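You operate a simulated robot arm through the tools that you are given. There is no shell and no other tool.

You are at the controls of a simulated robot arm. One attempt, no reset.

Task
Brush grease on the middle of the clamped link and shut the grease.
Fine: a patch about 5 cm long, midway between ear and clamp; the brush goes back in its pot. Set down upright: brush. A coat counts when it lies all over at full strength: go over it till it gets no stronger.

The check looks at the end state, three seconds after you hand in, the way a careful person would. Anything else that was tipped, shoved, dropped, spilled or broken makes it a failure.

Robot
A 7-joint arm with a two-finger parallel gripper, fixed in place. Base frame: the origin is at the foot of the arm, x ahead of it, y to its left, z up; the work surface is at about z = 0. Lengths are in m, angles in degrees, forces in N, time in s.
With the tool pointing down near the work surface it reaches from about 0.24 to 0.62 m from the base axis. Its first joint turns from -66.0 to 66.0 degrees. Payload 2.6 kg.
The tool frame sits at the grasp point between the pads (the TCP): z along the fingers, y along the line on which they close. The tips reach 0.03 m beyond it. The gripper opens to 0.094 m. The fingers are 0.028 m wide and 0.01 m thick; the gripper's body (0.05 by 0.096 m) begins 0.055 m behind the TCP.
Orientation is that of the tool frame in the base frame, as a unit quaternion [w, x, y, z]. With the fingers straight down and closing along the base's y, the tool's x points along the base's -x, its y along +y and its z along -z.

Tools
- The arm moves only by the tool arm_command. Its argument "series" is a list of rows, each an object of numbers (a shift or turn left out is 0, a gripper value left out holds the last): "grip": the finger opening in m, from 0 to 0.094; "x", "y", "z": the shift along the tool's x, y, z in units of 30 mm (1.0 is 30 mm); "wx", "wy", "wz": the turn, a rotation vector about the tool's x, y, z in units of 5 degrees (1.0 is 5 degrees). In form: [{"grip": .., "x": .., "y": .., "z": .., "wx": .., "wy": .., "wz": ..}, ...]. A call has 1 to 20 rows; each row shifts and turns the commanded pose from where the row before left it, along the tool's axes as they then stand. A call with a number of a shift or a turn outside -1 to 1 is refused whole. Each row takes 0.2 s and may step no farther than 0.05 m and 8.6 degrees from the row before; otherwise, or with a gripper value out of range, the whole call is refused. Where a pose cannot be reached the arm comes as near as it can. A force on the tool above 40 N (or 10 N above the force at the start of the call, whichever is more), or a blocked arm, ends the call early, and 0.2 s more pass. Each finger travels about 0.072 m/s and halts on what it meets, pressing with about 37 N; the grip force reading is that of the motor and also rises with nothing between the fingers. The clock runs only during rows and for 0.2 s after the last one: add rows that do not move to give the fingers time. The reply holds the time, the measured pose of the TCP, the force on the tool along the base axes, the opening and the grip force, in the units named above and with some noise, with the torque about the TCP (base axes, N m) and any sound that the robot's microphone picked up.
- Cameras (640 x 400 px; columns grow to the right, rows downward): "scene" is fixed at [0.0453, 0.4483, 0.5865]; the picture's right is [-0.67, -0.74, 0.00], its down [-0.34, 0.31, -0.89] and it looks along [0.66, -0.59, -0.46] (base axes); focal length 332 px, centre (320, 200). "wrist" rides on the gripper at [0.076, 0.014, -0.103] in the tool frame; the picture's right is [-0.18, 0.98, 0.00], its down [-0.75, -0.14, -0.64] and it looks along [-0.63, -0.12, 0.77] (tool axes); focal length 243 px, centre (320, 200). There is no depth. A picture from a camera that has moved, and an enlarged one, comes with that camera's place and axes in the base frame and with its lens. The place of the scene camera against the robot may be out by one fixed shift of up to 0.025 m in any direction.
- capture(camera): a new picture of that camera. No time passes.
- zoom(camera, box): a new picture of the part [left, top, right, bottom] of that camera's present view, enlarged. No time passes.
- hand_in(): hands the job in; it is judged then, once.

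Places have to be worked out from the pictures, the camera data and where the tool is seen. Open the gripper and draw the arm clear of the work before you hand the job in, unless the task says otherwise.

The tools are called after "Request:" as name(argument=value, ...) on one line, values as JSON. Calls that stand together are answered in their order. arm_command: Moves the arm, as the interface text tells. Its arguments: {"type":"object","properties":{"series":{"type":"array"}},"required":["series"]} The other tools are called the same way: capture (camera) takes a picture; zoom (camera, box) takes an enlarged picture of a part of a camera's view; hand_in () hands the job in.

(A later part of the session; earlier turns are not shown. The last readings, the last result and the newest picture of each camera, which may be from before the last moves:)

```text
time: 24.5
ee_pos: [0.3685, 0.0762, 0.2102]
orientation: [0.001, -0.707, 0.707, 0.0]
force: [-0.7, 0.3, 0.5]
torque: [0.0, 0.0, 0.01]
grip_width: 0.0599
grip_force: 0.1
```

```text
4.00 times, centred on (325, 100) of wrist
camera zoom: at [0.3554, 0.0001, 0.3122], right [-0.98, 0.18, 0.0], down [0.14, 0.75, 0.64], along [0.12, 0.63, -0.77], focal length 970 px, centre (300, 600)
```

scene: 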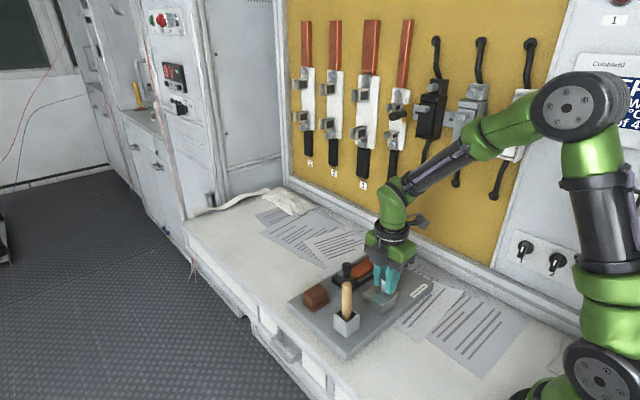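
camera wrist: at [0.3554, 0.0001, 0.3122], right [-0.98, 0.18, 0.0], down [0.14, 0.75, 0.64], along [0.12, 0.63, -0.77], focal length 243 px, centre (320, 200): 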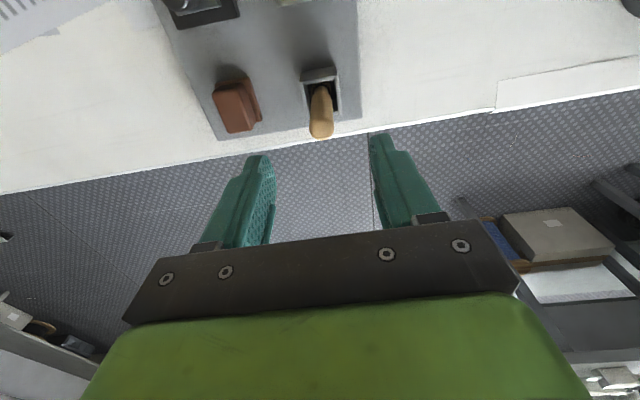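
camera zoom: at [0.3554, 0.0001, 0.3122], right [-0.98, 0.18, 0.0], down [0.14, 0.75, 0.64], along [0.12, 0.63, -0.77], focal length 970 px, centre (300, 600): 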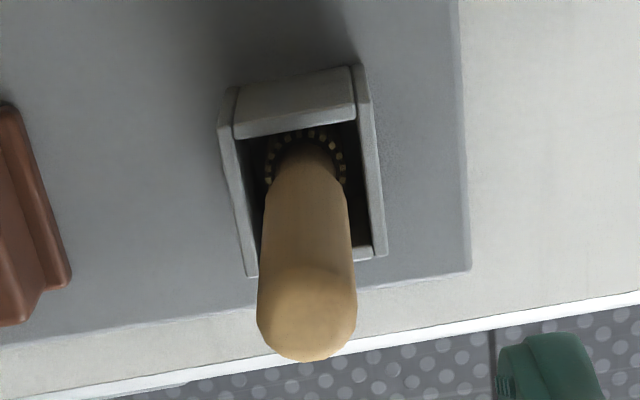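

It's a round brush, and the handle axis is at about (0.3685, 0.0765) at grasp height, centred under the gripper. I'll descend to z≈0.098 and close on the handle.

Request:
arm_command(series=[{"z": 0.9}, {"z": 0.9}, {"z": 0.9}, {"z": 0.6}, {"z": 0.44}, {}])

Request:
zoom(camera="scene", box=[300, 230, 400, 330])

Request:
capture(camera="wrist")

```text
time: 25.9
ee_pos: [0.3688, 0.0741, 0.0987]
orientation: [-0.001, 0.707, -0.707, 0.0]
force: [0.0, -0.4, 0.5]
torque: [0.0, 0.0, -0.02]
grip_width: 0.0599
grip_force: 0.1
```

```text
4.00 times, centred on (350, 280) of scene
camera zoom: at [0.0453, 0.4483, 0.5865], right [-0.67, -0.74, 0.0], down [-0.34, 0.31, -0.89], along [0.66, -0.59, -0.46], focal length 1330 px, centre (200, -120)
```

zoom: 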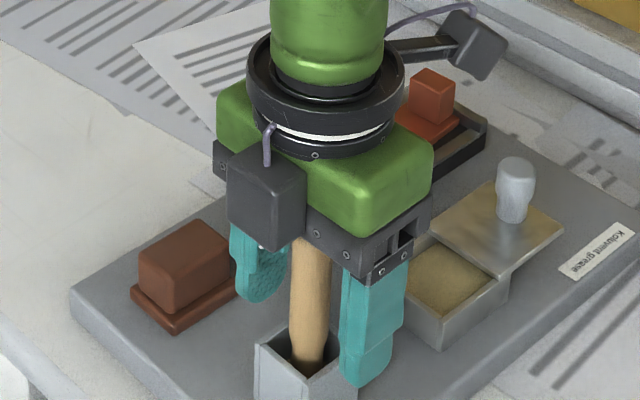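

```text
taken
camera wrist: at [0.3549, -0.0011, 0.1998], right [-0.98, 0.18, 0.0], down [0.14, 0.75, 0.64], along [0.12, 0.63, -0.77], focal length 243 px, centre (320, 200)
```

wrist: 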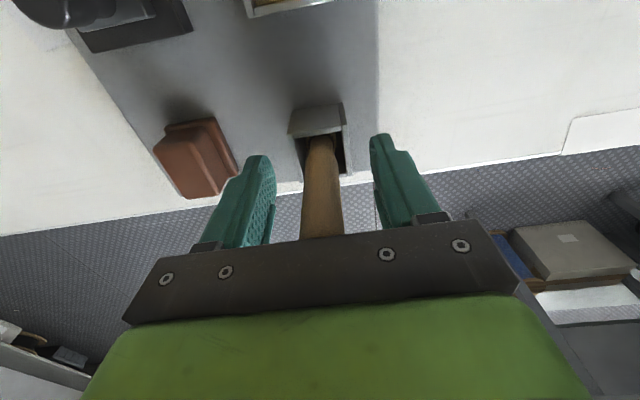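

The handle sits centrally between the pads, clear of the pot. Closing now.

Request:
arm_command(series=[{"grip": 0.04}, {"grip": 0.025}, {"grip": 0.005}, {}, {}, {}])

Request:
zoom(camera="scene", box=[300, 230, 400, 330])

```text
time: 27.3
ee_pos: [0.3682, 0.0747, 0.098]
orientation: [-0.001, 0.708, -0.707, 0.0]
force: [0.2, 0.3, 0.7]
torque: [0.01, 0.01, 0.02]
grip_width: 0.0184
grip_force: 36.4
```

```text
4.00 times, centred on (350, 280) of scene
camera zoom: at [0.0453, 0.4483, 0.5865], right [-0.67, -0.74, 0.0], down [-0.34, 0.31, -0.89], along [0.66, -0.59, -0.46], focal length 1330 px, centre (200, -120)
```

zoom: 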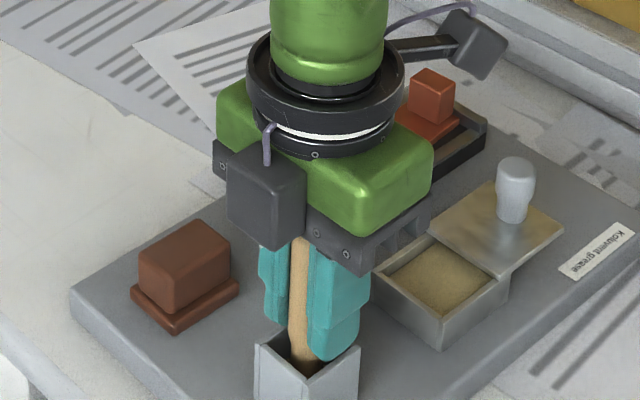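

Gripped at 18.4 mm with no side load. Lifting straight up, first 1 cm to check, then clear of the pot.

Request:
arm_command(series=[{"z": -0.2}, {"z": -0.3}, {"z": -0.5}, {"z": -0.8}, {"z": -0.8}, {}])

Request:
zoom(camera="scene", box=[280, 190, 440, 350])

Request:
capture(camera="wrist")

```text
time: 28.7
ee_pos: [0.3688, 0.0763, 0.1749]
orientation: [0.002, -0.707, 0.707, 0.0]
force: [1.3, -0.4, -1.0]
torque: [0.01, 0.02, 0.03]
grip_width: 0.0187
grip_force: 37.2
```

```text
2.50 times, centred on (360, 270) of scene
camera zoom: at [0.0453, 0.4483, 0.5865], right [-0.67, -0.74, 0.0], down [-0.34, 0.31, -0.89], along [0.66, -0.59, -0.46], focal length 831 px, centre (220, 25)
```

zoom: 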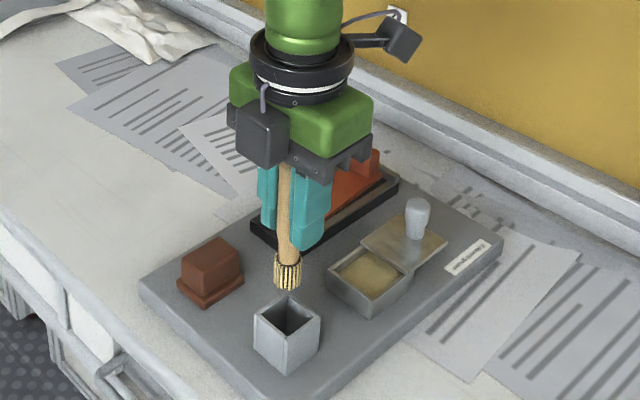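

```text
taken
camera wrist: at [0.3554, 0.0001, 0.2767], right [-0.98, 0.18, 0.0], down [0.14, 0.75, 0.64], along [0.12, 0.63, -0.77], focal length 243 px, centre (320, 200)
```

wrist: 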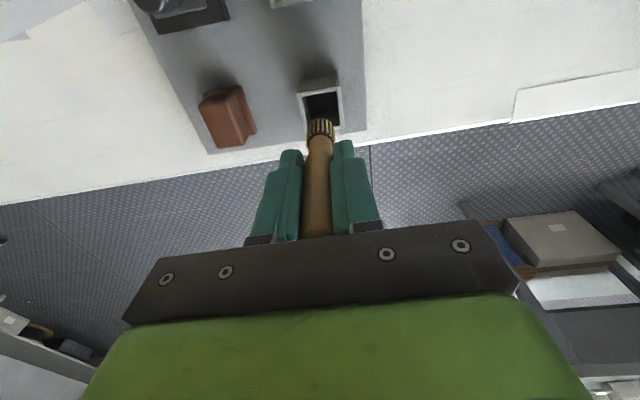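

The brush is out cleanly. I'll enlarge it to measure bristle size and length below the TCP.

Request:
zoom(camera="scene", box=[325, 240, 375, 290])

Request:
zoom(camera="wrist", box=[280, 60, 370, 180])

Request:
zoom(camera="scene", box=[355, 275, 400, 320])

```text
8.00 times, centred on (350, 265) of scene
camera zoom: at [0.0453, 0.4483, 0.5865], right [-0.67, -0.74, 0.0], down [-0.34, 0.31, -0.89], along [0.66, -0.59, -0.46], focal length 2660 px, centre (80, -320)
```

zoom: 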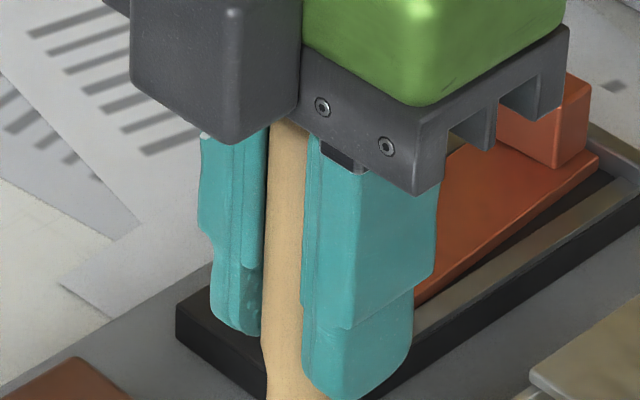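

```text
3.33 times, centred on (325, 120) of wrist
camera zoom: at [0.3554, 0.0001, 0.2767], right [-0.98, 0.18, 0.0], down [0.14, 0.75, 0.64], along [0.12, 0.63, -0.77], focal length 809 px, centre (303, 467)
```

zoom: 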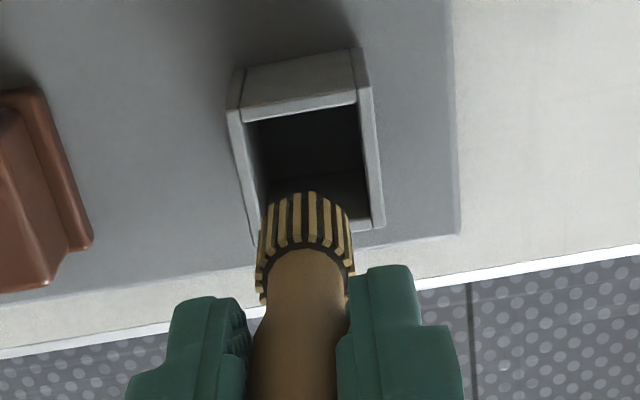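

```text
8.89 times, centred on (378, 298) of scene
camera zoom: at [0.0453, 0.4483, 0.5865], right [-0.67, -0.74, 0.0], down [-0.34, 0.31, -0.89], along [0.66, -0.59, -0.46], focal length 2956 px, centre (-191, -667)
```

zoom: 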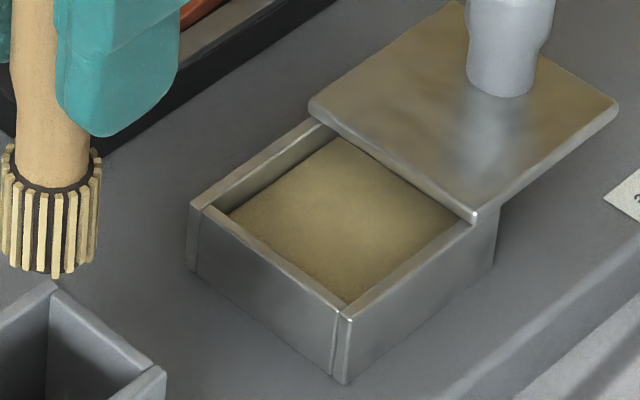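

The bristle tuft is about 21 mm across and 2–2.5 cm long, ending roughly 7–8 cm below the TCP. The open grease spans x 0.345–0.389, y −0.042 to −0.003. I'll move above its centre and come down partway.

Request:
arm_command(series=[{"x": 0.82, "y": 0.015}, {"x": 0.82, "y": 0.015}, {"x": 0.82, "y": 0.015}, {"x": 0.82, "y": 0.015}, {"z": 0.6}, {"z": 0.6}, {}])

Request:
zoom(camera="scene", box=[335, 255, 415, 325])

Request:
zoom(camera="wrist", box=[260, 80, 380, 180])

```text
time: 30.3
ee_pos: [0.3681, -0.0221, 0.1396]
orientation: [-0.001, 0.708, -0.707, 0.001]
force: [0.0, 0.7, 0.4]
torque: [0.03, 0.01, -0.01]
grip_width: 0.0185
grip_force: 37.6
```

```text
5.71 times, centred on (375, 290) of scene
camera zoom: at [0.0453, 0.4483, 0.5865], right [-0.67, -0.74, 0.0], down [-0.34, 0.31, -0.89], along [0.66, -0.59, -0.46], focal length 1900 px, centre (6, -314)
```

zoom: 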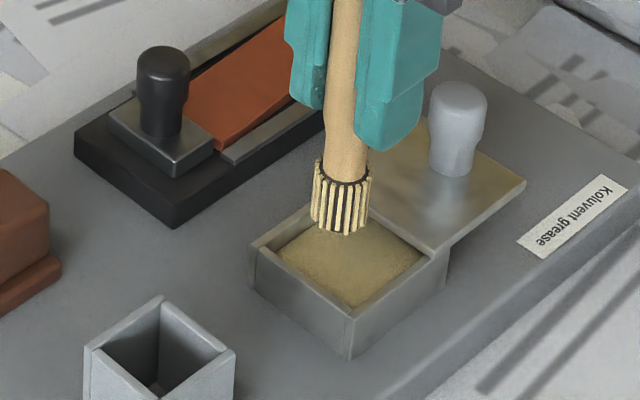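

```text
4.00 times, centred on (320, 130) of wrist
camera zoom: at [0.3537, -0.0981, 0.2407], right [-0.98, 0.18, 0.0], down [0.14, 0.75, 0.64], along [0.12, 0.63, -0.77], focal length 970 px, centre (320, 480)
```

zoom: 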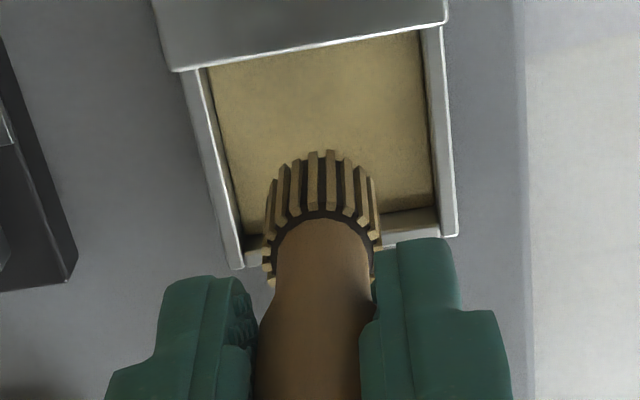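

The brush is centred over the grease. I estimate bristle ends about 73 mm below the TCP, so contact is expected near TCP z≈0.108–0.115. I'll descend in stages watching force.

Request:
arm_command(series=[{"z": 0.3, "y": 0.03}, {"z": 0.3}, {"z": 0.1}, {}])

Request:
zoom(camera="scene", box=[355, 275, 400, 320])

```text
time: 31.3
ee_pos: [0.3653, -0.0224, 0.1176]
orientation: [-0.001, 0.707, -0.707, -0.001]
force: [-0.6, 0.4, -0.3]
torque: [0.05, -0.01, 0.03]
grip_width: 0.0183
grip_force: 36.5
```

```text
8.89 times, centred on (378, 298) of scene
camera zoom: at [0.0453, 0.4483, 0.5865], right [-0.67, -0.74, 0.0], down [-0.34, 0.31, -0.89], along [0.66, -0.59, -0.46], focal length 2956 px, centre (-191, -667)
```

zoom: 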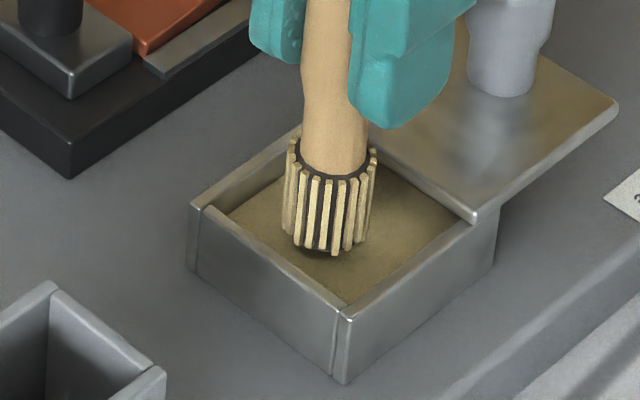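

Request:
zoom(camera="wrist", box=[260, 70, 380, 170])

```text
4.00 times, centred on (320, 120) of wrist
camera zoom: at [0.3521, -0.0979, 0.2202], right [-0.98, 0.18, 0.0], down [0.14, 0.75, 0.64], along [0.12, 0.63, -0.77], focal length 970 px, centre (320, 520)
```

zoom: 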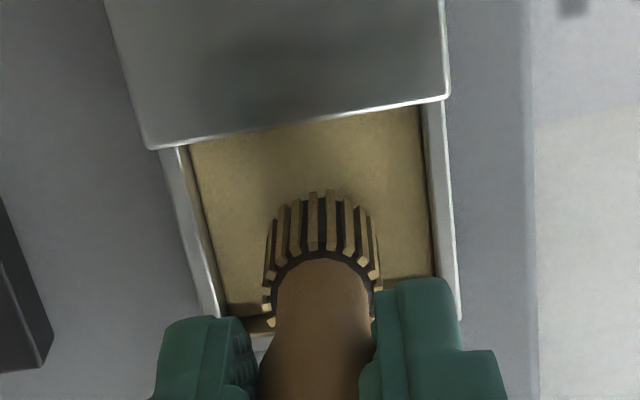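

Bristle ends look just above the grease. I'll shift 2 mm toward −y for margin from the wall and go down in 2–3 mm steps with force checks.

Request:
arm_command(series=[{"x": 0.07, "z": 0.1}, {}])

Request:
arm_command(series=[{"z": 0.1}, {}])

Request:
zoom(camera="scene", box=[355, 275, 400, 320])

```text
time: 31.9
ee_pos: [0.3654, -0.0241, 0.1158]
orientation: [-0.001, 0.708, -0.707, 0.0]
force: [-1.0, -0.1, -0.3]
torque: [-0.01, 0.0, 0.0]
grip_width: 0.0188
grip_force: 37.1
```

```text
time: 32.5
ee_pos: [0.3663, -0.025, 0.1123]
orientation: [-0.001, 0.707, -0.707, 0.0]
force: [-0.3, 0.0, -0.7]
torque: [0.04, -0.03, 0.01]
grip_width: 0.0188
grip_force: 37.5
```

```text
8.89 times, centred on (378, 298) of scene
camera zoom: at [0.0453, 0.4483, 0.5865], right [-0.67, -0.74, 0.0], down [-0.34, 0.31, -0.89], along [0.66, -0.59, -0.46], focal length 2956 px, centre (-191, -667)
```

zoom: 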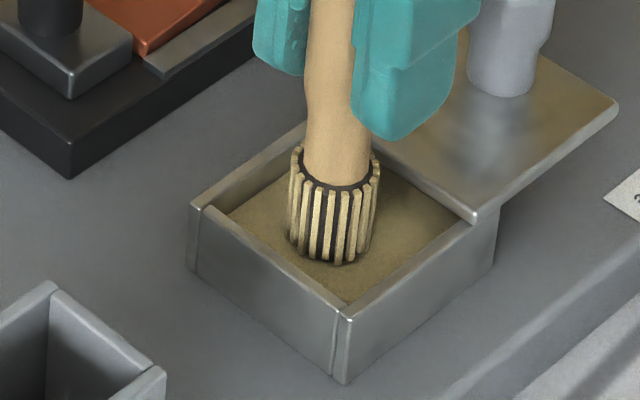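

Request:
arm_command(series=[{"z": 0.07}, {}])

Request:
arm_command(series=[{"z": 0.07}, {}])

Request:
zoom(camera="scene", box=[355, 275, 400, 320])

```text
time: 33.1
ee_pos: [0.3659, -0.0246, 0.1111]
orientation: [-0.002, 0.707, -0.707, 0.001]
force: [-10.1, 0.8, 30.4]
torque: [0.1, 0.61, 0.0]
grip_width: 0.0187
grip_force: 37.1
```

```text
time: 33.7
ee_pos: [0.3663, -0.0244, 0.1093]
orientation: [-0.001, 0.708, -0.706, 0.001]
force: [-8.0, -0.3, 30.0]
torque: [0.03, 0.78, 0.01]
grip_width: 0.0184
grip_force: 36.8
```

```text
8.89 times, centred on (378, 298) of scene
camera zoom: at [0.0452, 0.4483, 0.5865], right [-0.67, -0.74, 0.0], down [-0.34, 0.31, -0.89], along [0.66, -0.59, -0.46], focal length 2956 px, centre (-191, -667)
```

zoom: 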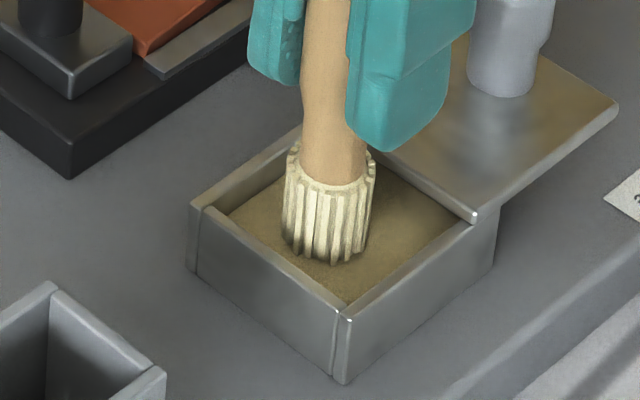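

The bristles have turned creamy: the brush is loaded. It pushed back about 30 N, so I'm not going deeper. Lifting straight up and checking the brush.

Request:
arm_command(series=[{"z": -0.2}, {"z": -0.5}, {"z": -0.8}, {"z": -0.7}, {}])

Request:
zoom(camera="scene", box=[335, 240, 415, 320])

Request:
zoom(camera="wrist", box=[200, 30, 400, 180])

```text
time: 34.9
ee_pos: [0.3661, -0.0255, 0.1737]
orientation: [-0.001, 0.708, -0.706, 0.0]
force: [0.3, -0.4, 0.0]
torque: [-0.04, 0.02, -0.04]
grip_width: 0.0184
grip_force: 37.3
```

```text
5.00 times, centred on (375, 280) of scene
camera zoom: at [0.0453, 0.4483, 0.5865], right [-0.67, -0.74, 0.0], down [-0.34, 0.31, -0.89], along [0.66, -0.59, -0.46], focal length 1662 px, centre (45, -200)
```

zoom: 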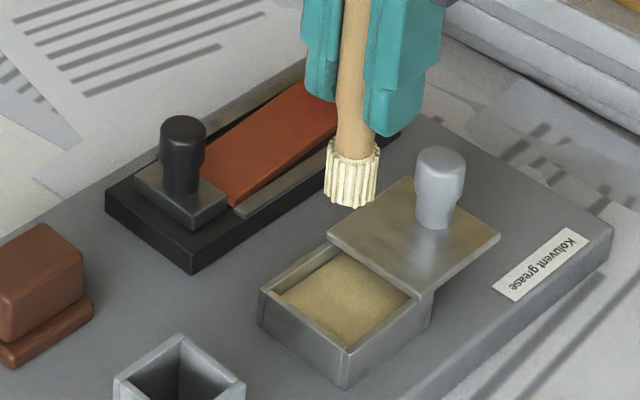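

```text
2.67 times, centred on (300, 105) of wrist
camera zoom: at [0.3535, -0.1014, 0.2757], right [-0.98, 0.18, 0.0], down [0.14, 0.75, 0.64], along [0.12, 0.63, -0.77], focal length 647 px, centre (373, 453)
```

zoom: 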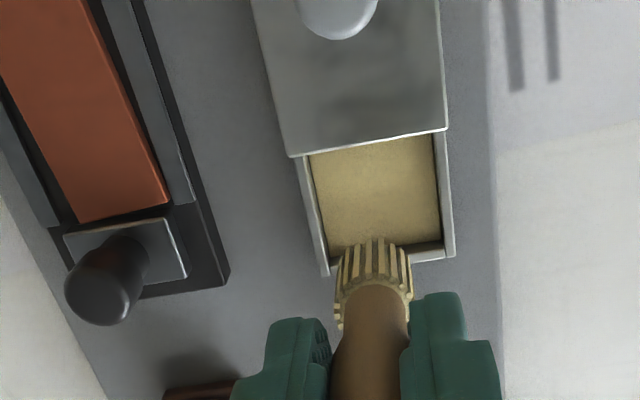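

The brush is loaded. The link spans x≈0.4405–0.478, with ear face y≈−0.129 and clamp y≈−0.035, so the midpoint is about (0.459, −0.082). I'll move above it and lower partway.

Request:
arm_command(series=[{"y": -0.777, "x": 0.471}, {"y": -0.777, "x": 0.471}, {"y": -0.777, "x": 0.471}, {"y": -0.777, "x": 0.471}, {"z": 0.7}, {"z": 0.7}, {}])

Request:
zoom(camera="scene", box=[325, 220, 415, 300])

Request:
zoom(camera="wrist", box=[240, 60, 400, 180])

```text
time: 36.5
ee_pos: [0.46, -0.0796, 0.1309]
orientation: [0.001, -0.707, 0.707, 0.0]
force: [0.4, 0.6, -0.1]
torque: [0.01, -0.01, -0.01]
grip_width: 0.0184
grip_force: 37.2
```

```text
5.00 times, centred on (370, 260) of scene
camera zoom: at [0.0453, 0.4483, 0.5865], right [-0.67, -0.74, 0.0], down [-0.34, 0.31, -0.89], along [0.66, -0.59, -0.46], focal length 1662 px, centre (70, -100)
```

zoom: 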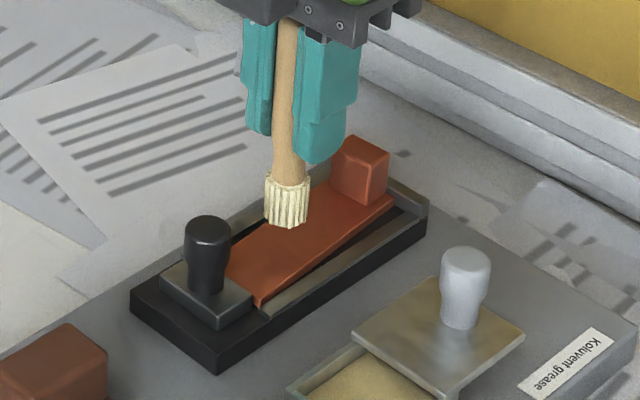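

```text
3.33 times, centred on (320, 120) of wrist
camera zoom: at [0.4467, -0.1546, 0.2331], right [-0.98, 0.18, 0.0], down [0.14, 0.75, 0.64], along [0.12, 0.63, -0.77], focal length 809 px, centre (320, 467)
```

zoom: 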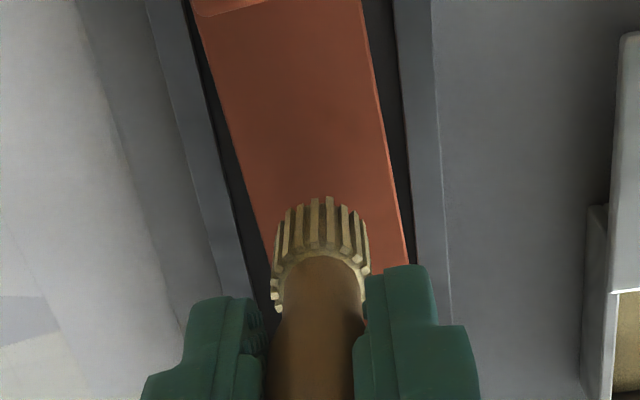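

The brush is centred over the middle of the link (centre about (0.460, −0.081)). I'll lower to about 6 mm above expected contact, then step 1 mm at a time.

Request:
arm_command(series=[{"z": 0.3}, {"z": 0.15}, {}])

Request:
arm_command(series=[{"z": 0.05}, {}])

Request:
arm_command(series=[{"z": 0.04}, {}])

Request:
zoom(camera="scene", box=[335, 235, 405, 300])

```text
time: 37.3
ee_pos: [0.4589, -0.0802, 0.1171]
orientation: [0.001, -0.707, 0.707, 0.0]
force: [0.1, 0.2, 0.3]
torque: [0.03, 0.03, -0.01]
grip_width: 0.0185
grip_force: 36.9
```

```text
time: 37.9
ee_pos: [0.4596, -0.0811, 0.1168]
orientation: [-0.001, 0.707, -0.707, 0.0]
force: [0.0, 0.3, -0.5]
torque: [-0.01, -0.03, 0.03]
grip_width: 0.0182
grip_force: 37.2
```

```text
time: 38.5
ee_pos: [0.4584, -0.0805, 0.1148]
orientation: [0.001, -0.707, 0.708, 0.0]
force: [0.1, -0.6, 0.3]
torque: [0.01, 0.01, 0.01]
grip_width: 0.0183
grip_force: 37.0
```

```text
6.15 times, centred on (370, 268) of scene
camera zoom: at [0.0453, 0.4483, 0.5865], right [-0.67, -0.74, 0.0], down [-0.34, 0.31, -0.89], along [0.66, -0.59, -0.46], focal length 2046 px, centre (12, -215)
```

zoom: 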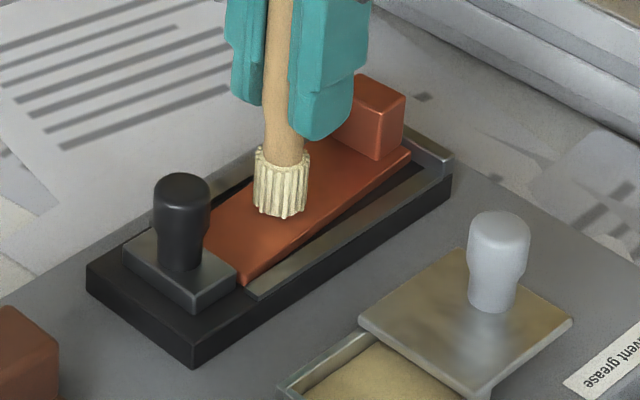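

No contact yet at z≈0.115. Continuing in 1 mm steps.

Request:
arm_command(series=[{"z": 0.033}, {}])

Request:
arm_command(series=[{"z": 0.033}, {}])

Request:
arm_command(series=[{"z": 0.033}, {}])

Request:
zoom(camera="scene", box=[335, 235, 405, 300])

```text
time: 39.1
ee_pos: [0.4596, -0.0811, 0.115]
orientation: [-0.001, 0.707, -0.707, 0.0]
force: [-0.2, 0.2, 0.0]
torque: [0.01, 0.01, -0.01]
grip_width: 0.0185
grip_force: 37.6
```

```text
time: 39.7
ee_pos: [0.4605, -0.0802, 0.1147]
orientation: [0.0, -0.707, 0.707, 0.0]
force: [-2.2, -0.2, 7.0]
torque: [0.07, 0.19, -0.02]
grip_width: 0.0186
grip_force: 36.6
```

```text
time: 40.3
ee_pos: [0.4606, -0.0805, 0.1154]
orientation: [0.002, -0.707, 0.707, 0.0]
force: [-6.2, 1.3, 20.5]
torque: [0.13, 0.34, 0.01]
grip_width: 0.0184
grip_force: 36.7
```

```text
6.15 times, centred on (370, 268) of scene
camera zoom: at [0.0452, 0.4483, 0.5865], right [-0.67, -0.74, 0.0], down [-0.34, 0.31, -0.89], along [0.66, -0.59, -0.46], focal length 2046 px, centre (12, -215)
```

zoom: 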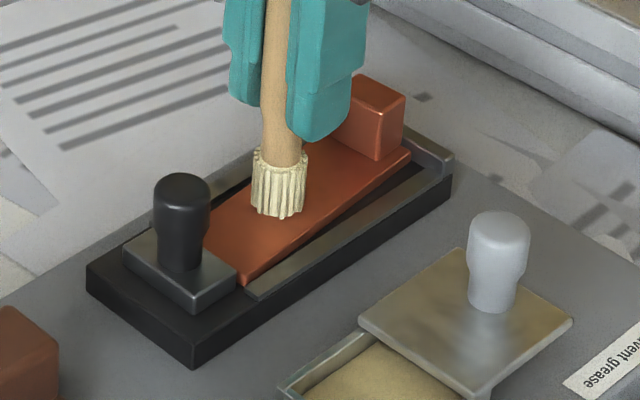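

Contact found at TCP z≈0.1145. I'll ease to a light press of about 7 N and make a first lengthwise stroke of ±17 mm along the link, then look at the coat.

Request:
arm_command(series=[{"z": -0.03}, {"x": 0.2835, "y": -0.0125}, {"x": 0.2835, "y": -0.0125}, {}, {"x": -0.2835, "y": 0.0125}, {"x": -0.2835, "y": 0.0125}, {"x": -0.2835, "y": 0.0125}, {"x": -0.2835, "y": 0.0125}, {}, {"x": 0.2835, "y": -0.0125}, {"x": 0.2835, "y": -0.0125}, {}])

Request:
zoom(camera="scene", box=[335, 235, 405, 300])

Request:
zoom(camera="wrist", box=[240, 40, 400, 160])

```text
time: 42.9
ee_pos: [0.4599, -0.0795, 0.1131]
orientation: [-0.002, 0.708, -0.706, 0.0]
force: [-0.4, 9.7, 23.6]
torque: [0.75, -0.02, 0.0]
grip_width: 0.0186
grip_force: 36.9
```

```text
6.15 times, centred on (370, 268) of scene
camera zoom: at [0.0452, 0.4483, 0.5865], right [-0.67, -0.74, 0.0], down [-0.34, 0.31, -0.89], along [0.66, -0.59, -0.46], focal length 2046 px, centre (12, -215)
```

zoom: 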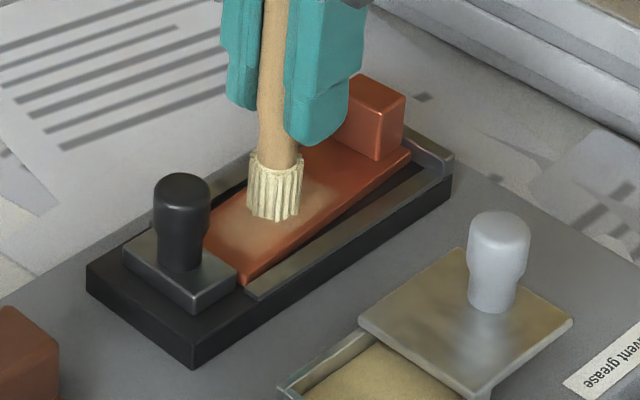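

```text
3.33 times, centred on (320, 100) of wrist
camera zoom: at [0.4472, -0.1556, 0.2152], right [-0.98, 0.18, 0.0], down [0.14, 0.75, 0.65], along [0.12, 0.63, -0.76], focal length 809 px, centre (320, 533)
```

zoom: 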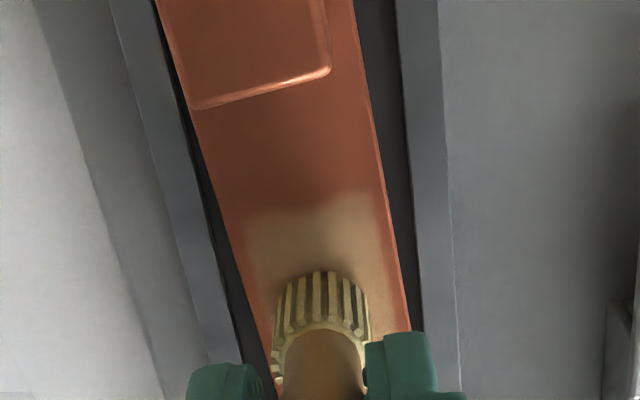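

Grease is going on. The press rose to 24 N with the brush leaning slightly, so I'll back off about 1.2 mm and work with cross strokes (along the gripping axis, stiffer), stepping along the patch.

Request:
arm_command(series=[{"z": -0.04}, {}, {}])

```text
time: 43.7
ee_pos: [0.459, -0.0826, 0.114]
orientation: [0.0, -0.707, 0.707, 0.0]
force: [2.6, -0.3, 6.3]
torque: [-0.03, -0.17, 0.0]
grip_width: 0.0188
grip_force: 37.0
```

Pressing lightly at about 6 N. Now cross strokes of ±9 mm, working from the ear side toward the clamp side.

Request:
arm_command(series=[{"x": 0.28, "y": -0.0125}, {"x": 0.28, "y": -0.0125}, {"y": -0.3}, {"y": 0.3}, {"y": 0.3}, {"x": -0.16, "y": 0.007}, {"y": -0.3}, {"y": -0.3}, {"x": -0.16, "y": 0.007}, {"y": 0.3}, {"y": 0.3}, {"x": -0.16, "y": 0.007}, {"y": -0.3}, {"y": -0.3}, {"x": -0.16, "y": 0.007}, {"y": 0.3}, {"y": 0.3}])

Request:
zoom(camera="scene", box=[335, 235, 405, 300])

Request:
zoom(camera="wrist", box=[240, 40, 400, 160])

```text
time: 47.3
ee_pos: [0.4501, -0.078, 0.1146]
orientation: [-0.001, 0.707, -0.707, -0.001]
force: [-0.6, 0.1, -0.3]
torque: [-0.04, 0.0, 0.02]
grip_width: 0.0187
grip_force: 37.0
```

```text
6.15 times, centred on (370, 268) of scene
camera zoom: at [0.0453, 0.4483, 0.5865], right [-0.67, -0.74, 0.0], down [-0.34, 0.31, -0.89], along [0.66, -0.59, -0.46], focal length 2046 px, centre (12, -215)
```

zoom: 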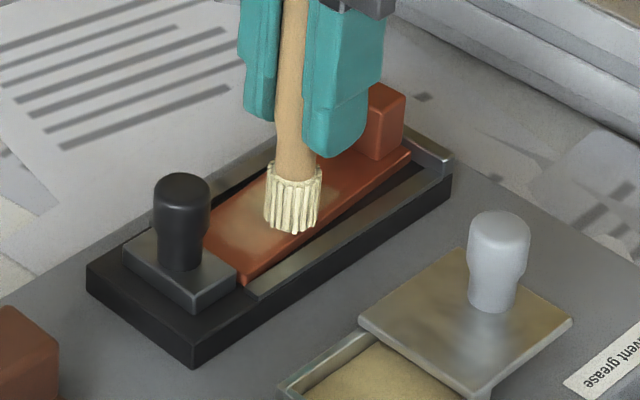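

```text
3.33 times, centred on (320, 100) of wrist
camera zoom: at [0.4368, -0.1538, 0.2166], right [-0.98, 0.18, 0.0], down [0.14, 0.75, 0.64], along [0.12, 0.63, -0.77], focal length 809 px, centre (320, 533)
```

zoom: 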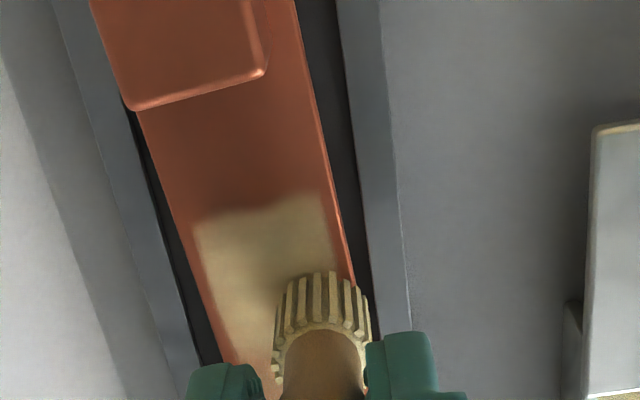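

The coat covers most of the width, but its ear-side boundary is at y≈−0.099 (I need about −0.105), and contact was just lost here. I'll press 0.8 mm lower and continue toward the clamp side, with wider cross strokes.

Request:
arm_command(series=[{"z": 0.027}, {}])

```text
time: 47.9
ee_pos: [0.451, -0.0779, 0.1137]
orientation: [-0.001, 0.707, -0.707, 0.0]
force: [-0.5, 0.8, -0.9]
torque: [0.03, 0.03, -0.03]
grip_width: 0.0186
grip_force: 36.8
```

Request:
arm_command(series=[{"z": 0.02}, {}])

Request:
arm_command(series=[{"z": 0.02}, {}])

```text
time: 48.5
ee_pos: [0.4509, -0.0763, 0.1142]
orientation: [-0.002, 0.708, -0.707, 0.0]
force: [-0.6, 0.0, 4.1]
torque: [-0.02, 0.13, -0.03]
grip_width: 0.0185
grip_force: 36.8
```

```text
time: 49.1
ee_pos: [0.4515, -0.0778, 0.1138]
orientation: [0.002, -0.707, 0.707, -0.001]
force: [-3.5, -1.3, 11.8]
torque: [-0.07, 0.26, 0.02]
grip_width: 0.0186
grip_force: 37.1
```

Contact is back at about 12 N. Continuing the cross strokes (±11 mm) toward the clamp side, out to +20 mm from the middle.

Request:
arm_command(series=[{"y": 0.067}, {"x": -0.145, "y": 0.006}, {"y": -0.2444}, {"y": -0.2444}, {"y": -0.2444}, {"x": -0.145, "y": 0.006}, {"y": 0.2444}, {"y": 0.2444}, {"y": 0.2444}, {"x": -0.145, "y": 0.006}, {"y": -0.2444}, {"y": -0.2444}, {"y": -0.2444}, {"x": -0.145, "y": 0.006}, {"y": 0.2444}, {"y": 0.2444}, {"y": 0.2444}])

Request:
zoom(camera="scene", box=[335, 235, 405, 300])

Request:
zoom(camera="wrist", box=[240, 40, 400, 160])

```text
time: 52.7
ee_pos: [0.4471, -0.0609, 0.113]
orientation: [-0.002, 0.708, -0.706, 0.0]
force: [4.1, -0.3, 8.8]
torque: [0.02, -0.26, -0.01]
grip_width: 0.0189
grip_force: 36.8
```

```text
6.15 times, centred on (370, 268) of scene
camera zoom: at [0.0453, 0.4483, 0.5865], right [-0.67, -0.74, 0.0], down [-0.34, 0.31, -0.89], along [0.66, -0.59, -0.46], focal length 2046 px, centre (12, -215)
```

zoom: 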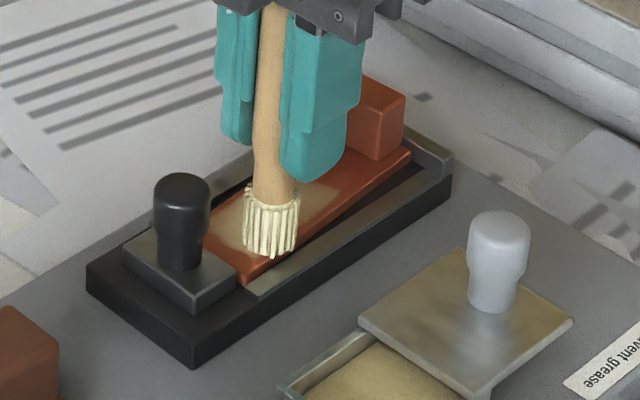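

```text
3.33 times, centred on (320, 100) of wrist
camera zoom: at [0.4338, -0.1376, 0.2152], right [-0.98, 0.18, 0.0], down [0.14, 0.75, 0.64], along [0.12, 0.63, -0.77], focal length 809 px, centre (320, 533)
```

zoom: 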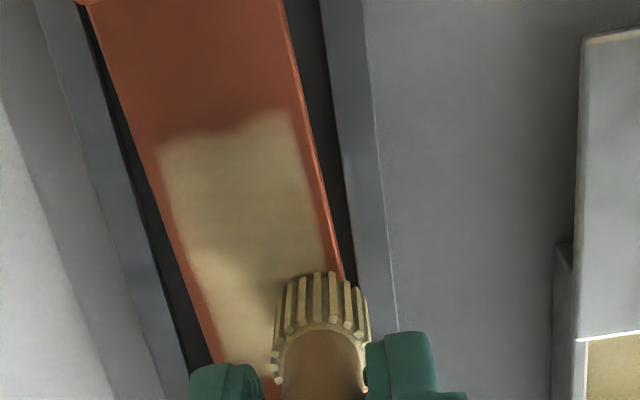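

Coverage is good in the middle and clamp side. Starting a second pass of cross strokes back toward the ear side.

Request:
arm_command(series=[{"y": -0.26}, {"y": -0.26}, {"y": -0.26}, {"x": 0.16, "y": -0.007}, {"y": 0.26}, {"y": 0.26}, {"y": 0.26}, {"x": 0.16, "y": -0.007}, {"y": -0.26}, {"y": -0.26}, {"y": -0.26}, {"x": 0.16, "y": -0.007}, {"y": 0.26}, {"y": 0.26}, {"y": 0.26}, {"x": 0.16, "y": -0.007}, {"y": -0.26}, {"y": -0.26}, {"y": -0.26}])

```text
time: 56.7
ee_pos: [0.4714, -0.0807, 0.113]
orientation: [-0.001, 0.707, -0.707, 0.0]
force: [-5.2, -0.3, 13.8]
torque: [-0.01, 0.38, 0.03]
grip_width: 0.0188
grip_force: 36.9
```

Request:
arm_command(series=[{"x": 0.17, "y": -0.007}, {"y": 0.26}, {"y": 0.26}, {"y": 0.26}, {"x": 0.17, "y": -0.007}, {"y": -0.26}, {"y": -0.26}, {"y": -0.26}, {"x": 0.17, "y": -0.007}, {"y": 0.26}, {"y": 0.26}, {"y": 0.26}, {"x": 0.17, "y": -0.007}, {"y": -0.26}, {"y": -0.26}, {"y": -0.26}, {}])

Request:
zoom(camera="scene", box=[335, 235, 405, 300])

Request:
zoom(camera="wrist", box=[240, 40, 400, 160])

```text
time: 60.3
ee_pos: [0.4721, -0.1012, 0.1121]
orientation: [-0.001, 0.708, -0.706, 0.0]
force: [-0.2, 0.9, 1.0]
torque: [-0.01, 0.04, 0.01]
grip_width: 0.0187
grip_force: 36.6
```

```text
6.15 times, centred on (370, 268) of scene
camera zoom: at [0.0453, 0.4483, 0.5865], right [-0.67, -0.74, 0.0], down [-0.34, 0.31, -0.89], along [0.66, -0.59, -0.46], focal length 2046 px, centre (12, -215)
```

zoom: 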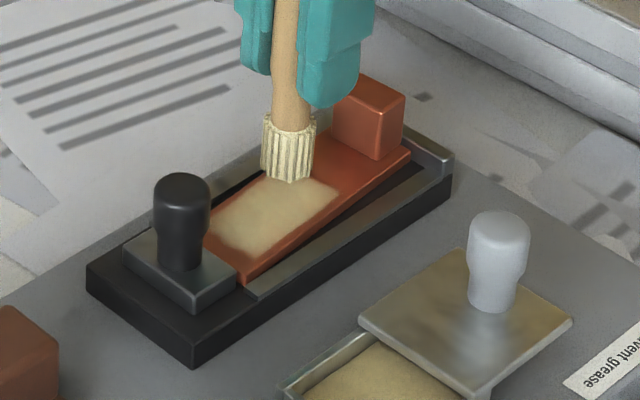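

```text
3.33 times, centred on (320, 100) of wrist
camera zoom: at [0.4597, -0.1773, 0.2152], right [-0.98, 0.18, 0.0], down [0.14, 0.75, 0.64], along [0.12, 0.63, -0.77], focal length 809 px, centre (320, 533)
```

zoom: 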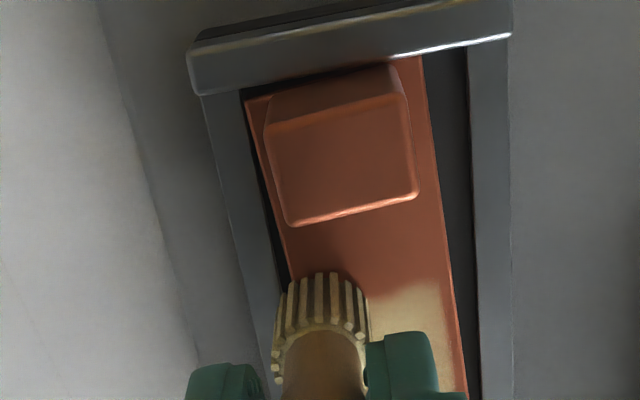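

Near the ear side contact has become very light. I'll lift 5 cm and inspect the whole patch.

Request:
arm_command(series=[{"z": -0.6}, {"z": -0.9}, {"z": -0.3, "x": -0.6}, {"x": -0.7}, {}])

Request:
zoom(camera="scene", box=[335, 235, 405, 300])

Request:
capture(camera="wrist")

Request:
zoom(camera="wrist", box=[240, 20, 400, 140])

```text
time: 61.5
ee_pos: [0.4725, -0.0618, 0.1673]
orientation: [-0.001, 0.708, -0.707, 0.0]
force: [-0.1, -0.1, -0.3]
torque: [-0.02, -0.01, -0.01]
grip_width: 0.0186
grip_force: 37.2
```

```text
6.15 times, centred on (370, 268) of scene
camera zoom: at [0.0453, 0.4483, 0.5865], right [-0.67, -0.74, 0.0], down [-0.34, 0.31, -0.89], along [0.66, -0.59, -0.46], focal length 2046 px, centre (12, -215)
```

zoom: 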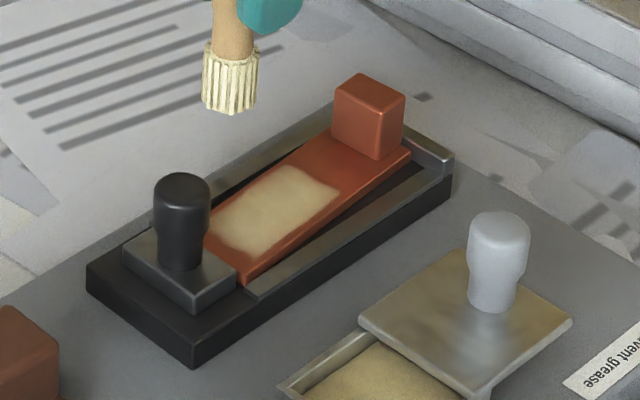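

```text
taken
camera wrist: at [0.4598, -0.1386, 0.2685], right [-0.98, 0.18, 0.0], down [0.14, 0.75, 0.64], along [0.12, 0.63, -0.77], focal length 243 px, centre (320, 200)
```

wrist: 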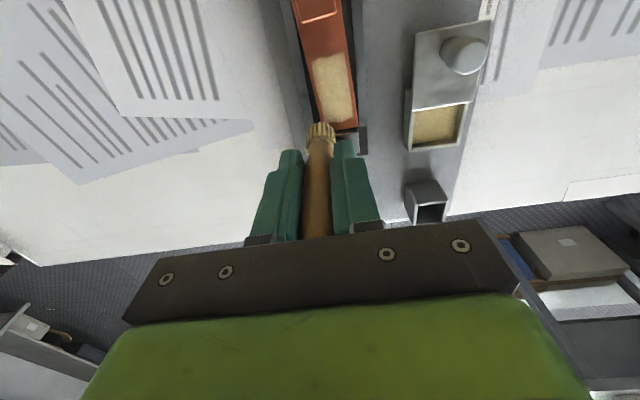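

```text
3.33 times, centred on (320, 80) of wrist
camera zoom: at [0.4598, -0.1386, 0.2685], right [-0.98, 0.18, 0.0], down [0.14, 0.75, 0.64], along [0.12, 0.63, -0.77], focal length 809 px, centre (320, 600)
```

zoom: 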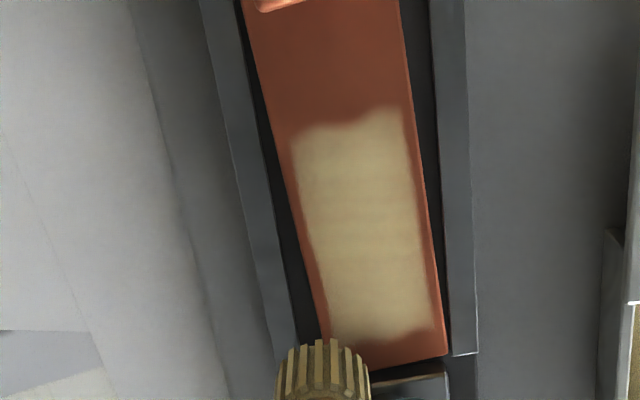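

The coat spans y≈−0.046 to −0.100, so the ear-side end needs about 6 mm more, to roughly −0.106. I'll go back to the ear end, press with proper contact there, and add passes.

Request:
arm_command(series=[{"x": 0.67, "y": 0.19}, {"x": 0.67, "y": 0.19}, {"z": 0.8}, {"z": 0.8}, {"z": 0.17}, {}])

Request:
arm_command(series=[{"z": 0.03}, {}])

Request:
arm_command(series=[{"z": 0.03}, {}])

```text
time: 62.9
ee_pos: [0.4608, -0.1017, 0.1127]
orientation: [-0.001, 0.708, -0.707, 0.0]
force: [-0.2, -0.2, -0.3]
torque: [-0.01, -0.03, -0.03]
grip_width: 0.0186
grip_force: 37.6
```

```text
time: 63.5
ee_pos: [0.4619, -0.1025, 0.1129]
orientation: [-0.001, 0.708, -0.706, -0.001]
force: [-1.7, -0.8, 4.5]
torque: [-0.06, 0.08, -0.02]
grip_width: 0.019
grip_force: 37.0
```

```text
time: 64.1
ee_pos: [0.4607, -0.1012, 0.1139]
orientation: [-0.001, 0.708, -0.706, 0.0]
force: [-0.5, 1.4, 10.1]
torque: [0.13, -0.01, 0.0]
grip_width: 0.0186
grip_force: 37.3
```

Contact is about 10 N at the ear end. Doing repeated cross strokes here, stepping slowly back toward the middle.

Request:
arm_command(series=[{"y": -0.4}, {"y": 0.4}, {"y": 0.4}, {"y": -0.4}, {"y": -0.4}, {"x": -0.13, "y": 0.006}, {"y": 0.4}, {"y": 0.4}, {"y": -0.4}, {"y": -0.4}, {"x": -0.13, "y": 0.006}, {"y": 0.4}, {"y": 0.4}, {"y": -0.4}, {"y": -0.4}, {"y": 0.4}])

Request:
zoom(camera="scene", box=[335, 235, 405, 300])

```text
time: 67.5
ee_pos: [0.4626, -0.094, 0.112]
orientation: [-0.001, 0.707, -0.707, -0.001]
force: [2.7, 0.3, 7.9]
torque: [-0.04, -0.27, 0.03]
grip_width: 0.0188
grip_force: 37.2
```

```text
6.15 times, centred on (370, 268) of scene
camera zoom: at [0.0453, 0.4483, 0.5865], right [-0.67, -0.74, 0.0], down [-0.34, 0.31, -0.89], along [0.66, -0.59, -0.46], focal length 2046 px, centre (12, -215)
```

zoom: 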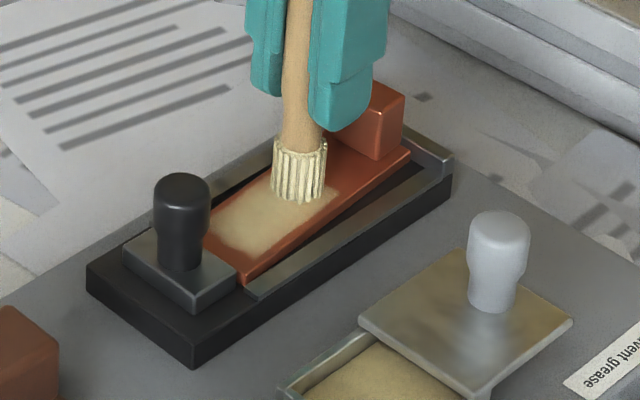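

Request:
arm_command(series=[{"y": 0.4}, {"x": -0.155, "y": 0.007}, {"y": -0.4}, {"y": -0.4}, {"x": -0.155, "y": 0.007}, {"y": 0.4}, {"y": 0.4}, {"x": -0.155, "y": 0.007}, {"y": -0.4}, {"y": -0.4}, {"x": -0.155, "y": 0.007}, {"y": 0.4}, {"y": 0.4}, {"x": -0.155, "y": 0.007}, {"y": -0.4}, {"y": -0.4}, {"x": -0.155, "y": 0.007}, {"y": 0.4}, {"y": 0.4}])

Request:
arm_command(series=[{"z": -0.6}, {"z": -0.9}, {"z": -0.5, "x": -0.6}, {"x": -0.3}, {}])

Request:
zoom(camera="scene", box=[335, 235, 405, 300])

Request:
zoom(camera="wrist", box=[210, 10, 370, 130])

```text
time: 71.5
ee_pos: [0.4481, -0.0668, 0.1113]
orientation: [-0.001, 0.708, -0.706, 0.001]
force: [2.5, 0.1, 4.7]
torque: [-0.04, -0.14, 0.02]
grip_width: 0.0189
grip_force: 37.0
```

```text
time: 72.7
ee_pos: [0.449, -0.0386, 0.1732]
orientation: [-0.001, 0.708, -0.707, 0.0]
force: [0.6, -0.2, 0.1]
torque: [0.0, 0.02, -0.02]
grip_width: 0.0187
grip_force: 36.7
```

```text
6.15 times, centred on (370, 268) of scene
camera zoom: at [0.0453, 0.4483, 0.5865], right [-0.67, -0.74, 0.0], down [-0.34, 0.31, -0.89], along [0.66, -0.59, -0.46], focal length 2046 px, centre (12, -215)
```

zoom: 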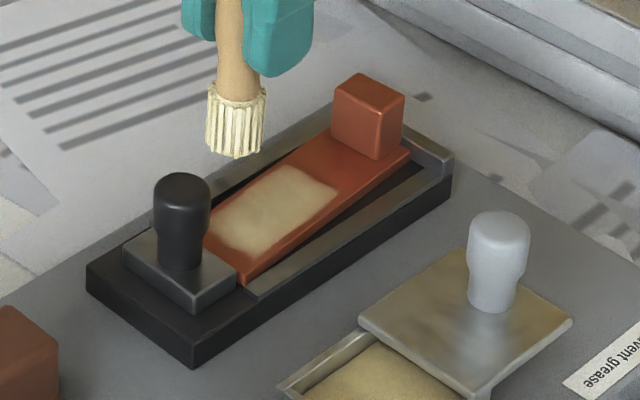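

```text
3.33 times, centred on (290, 70) of wrist
camera zoom: at [0.4355, -0.1144, 0.2737], right [-0.98, 0.18, 0.0], down [0.14, 0.75, 0.64], along [0.12, 0.63, -0.77], focal length 809 px, centre (420, 633)
```

zoom: 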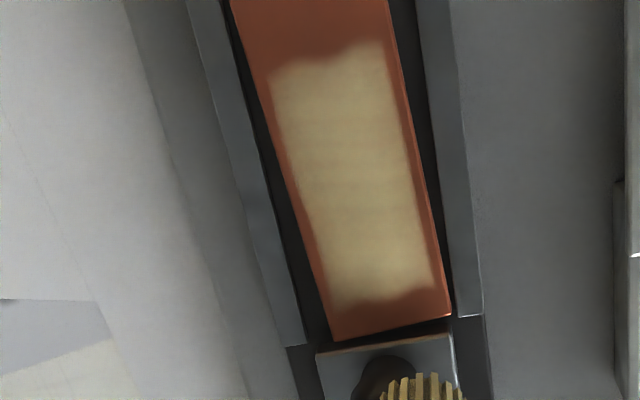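

The ear-side edge hasn't moved (y≈−0.100), so I want to check whether the brush is leaning in the grip before the next pass.

Request:
zoom(camera="scene", box=[325, 190, 395, 265])

Request:
zoom(camera="wrist", box=[270, 90, 370, 240])

```text
5.33 times, centred on (360, 228) of scene
camera zoom: at [0.0453, 0.4483, 0.5865], right [-0.67, -0.74, 0.0], down [-0.34, 0.31, -0.89], along [0.66, -0.59, -0.46], focal length 1773 px, centre (107, 53)
```

zoom: 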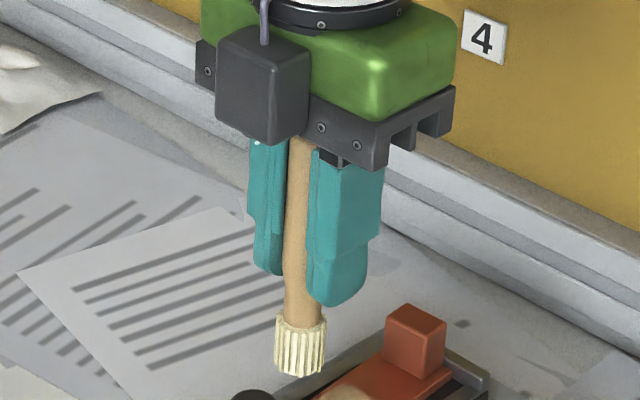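

```text
2.67 times, centred on (320, 165) of wrist
camera zoom: at [0.4355, -0.1144, 0.2737], right [-0.98, 0.18, 0.0], down [0.14, 0.75, 0.64], along [0.12, 0.63, -0.77], focal length 647 px, centre (320, 293)
```

zoom: 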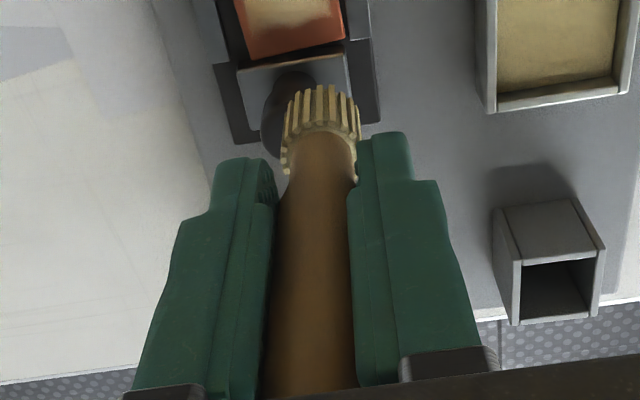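

The brush is nearly upright, just slid a few mm up in the grip. The coat's edges look straight and aligned with the link, so let me enlarge it to judge evenness and strength.

Request:
zoom(camera="wrist", box=[240, 5, 330, 95])

Request:
zoom(camera="scene", box=[350, 255, 390, 285])

```text
4.44 times, centred on (285, 50) of wrist
camera zoom: at [0.4355, -0.1144, 0.2737], right [-0.98, 0.18, 0.0], down [0.14, 0.75, 0.64], along [0.12, 0.63, -0.77], focal length 1078 px, centre (476, 867)
```

zoom: 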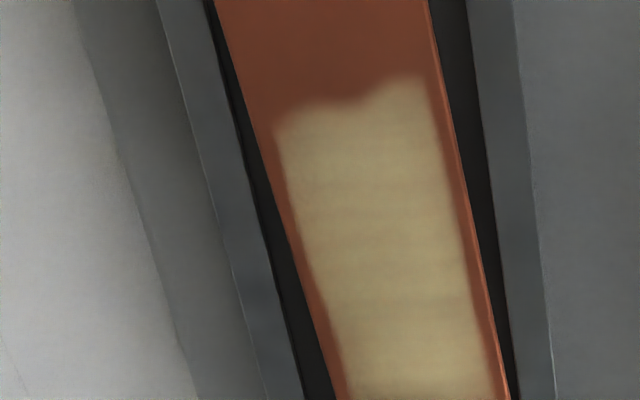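

```text
13.33 times, centred on (370, 270) of scene
camera zoom: at [0.0453, 0.4483, 0.5865], right [-0.67, -0.74, 0.0], down [-0.34, 0.31, -0.89], along [0.66, -0.59, -0.46], focal length 4433 px, centre (-347, -733)
```

zoom: 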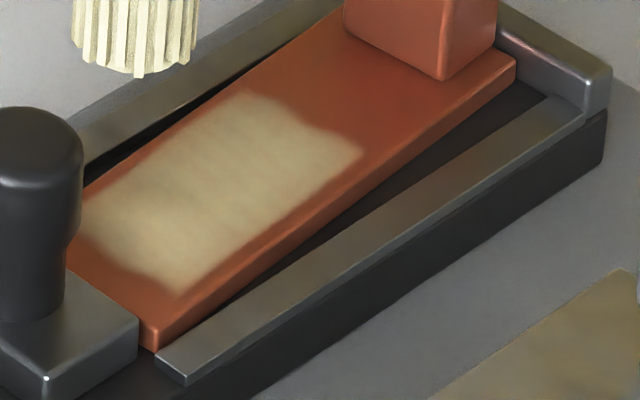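

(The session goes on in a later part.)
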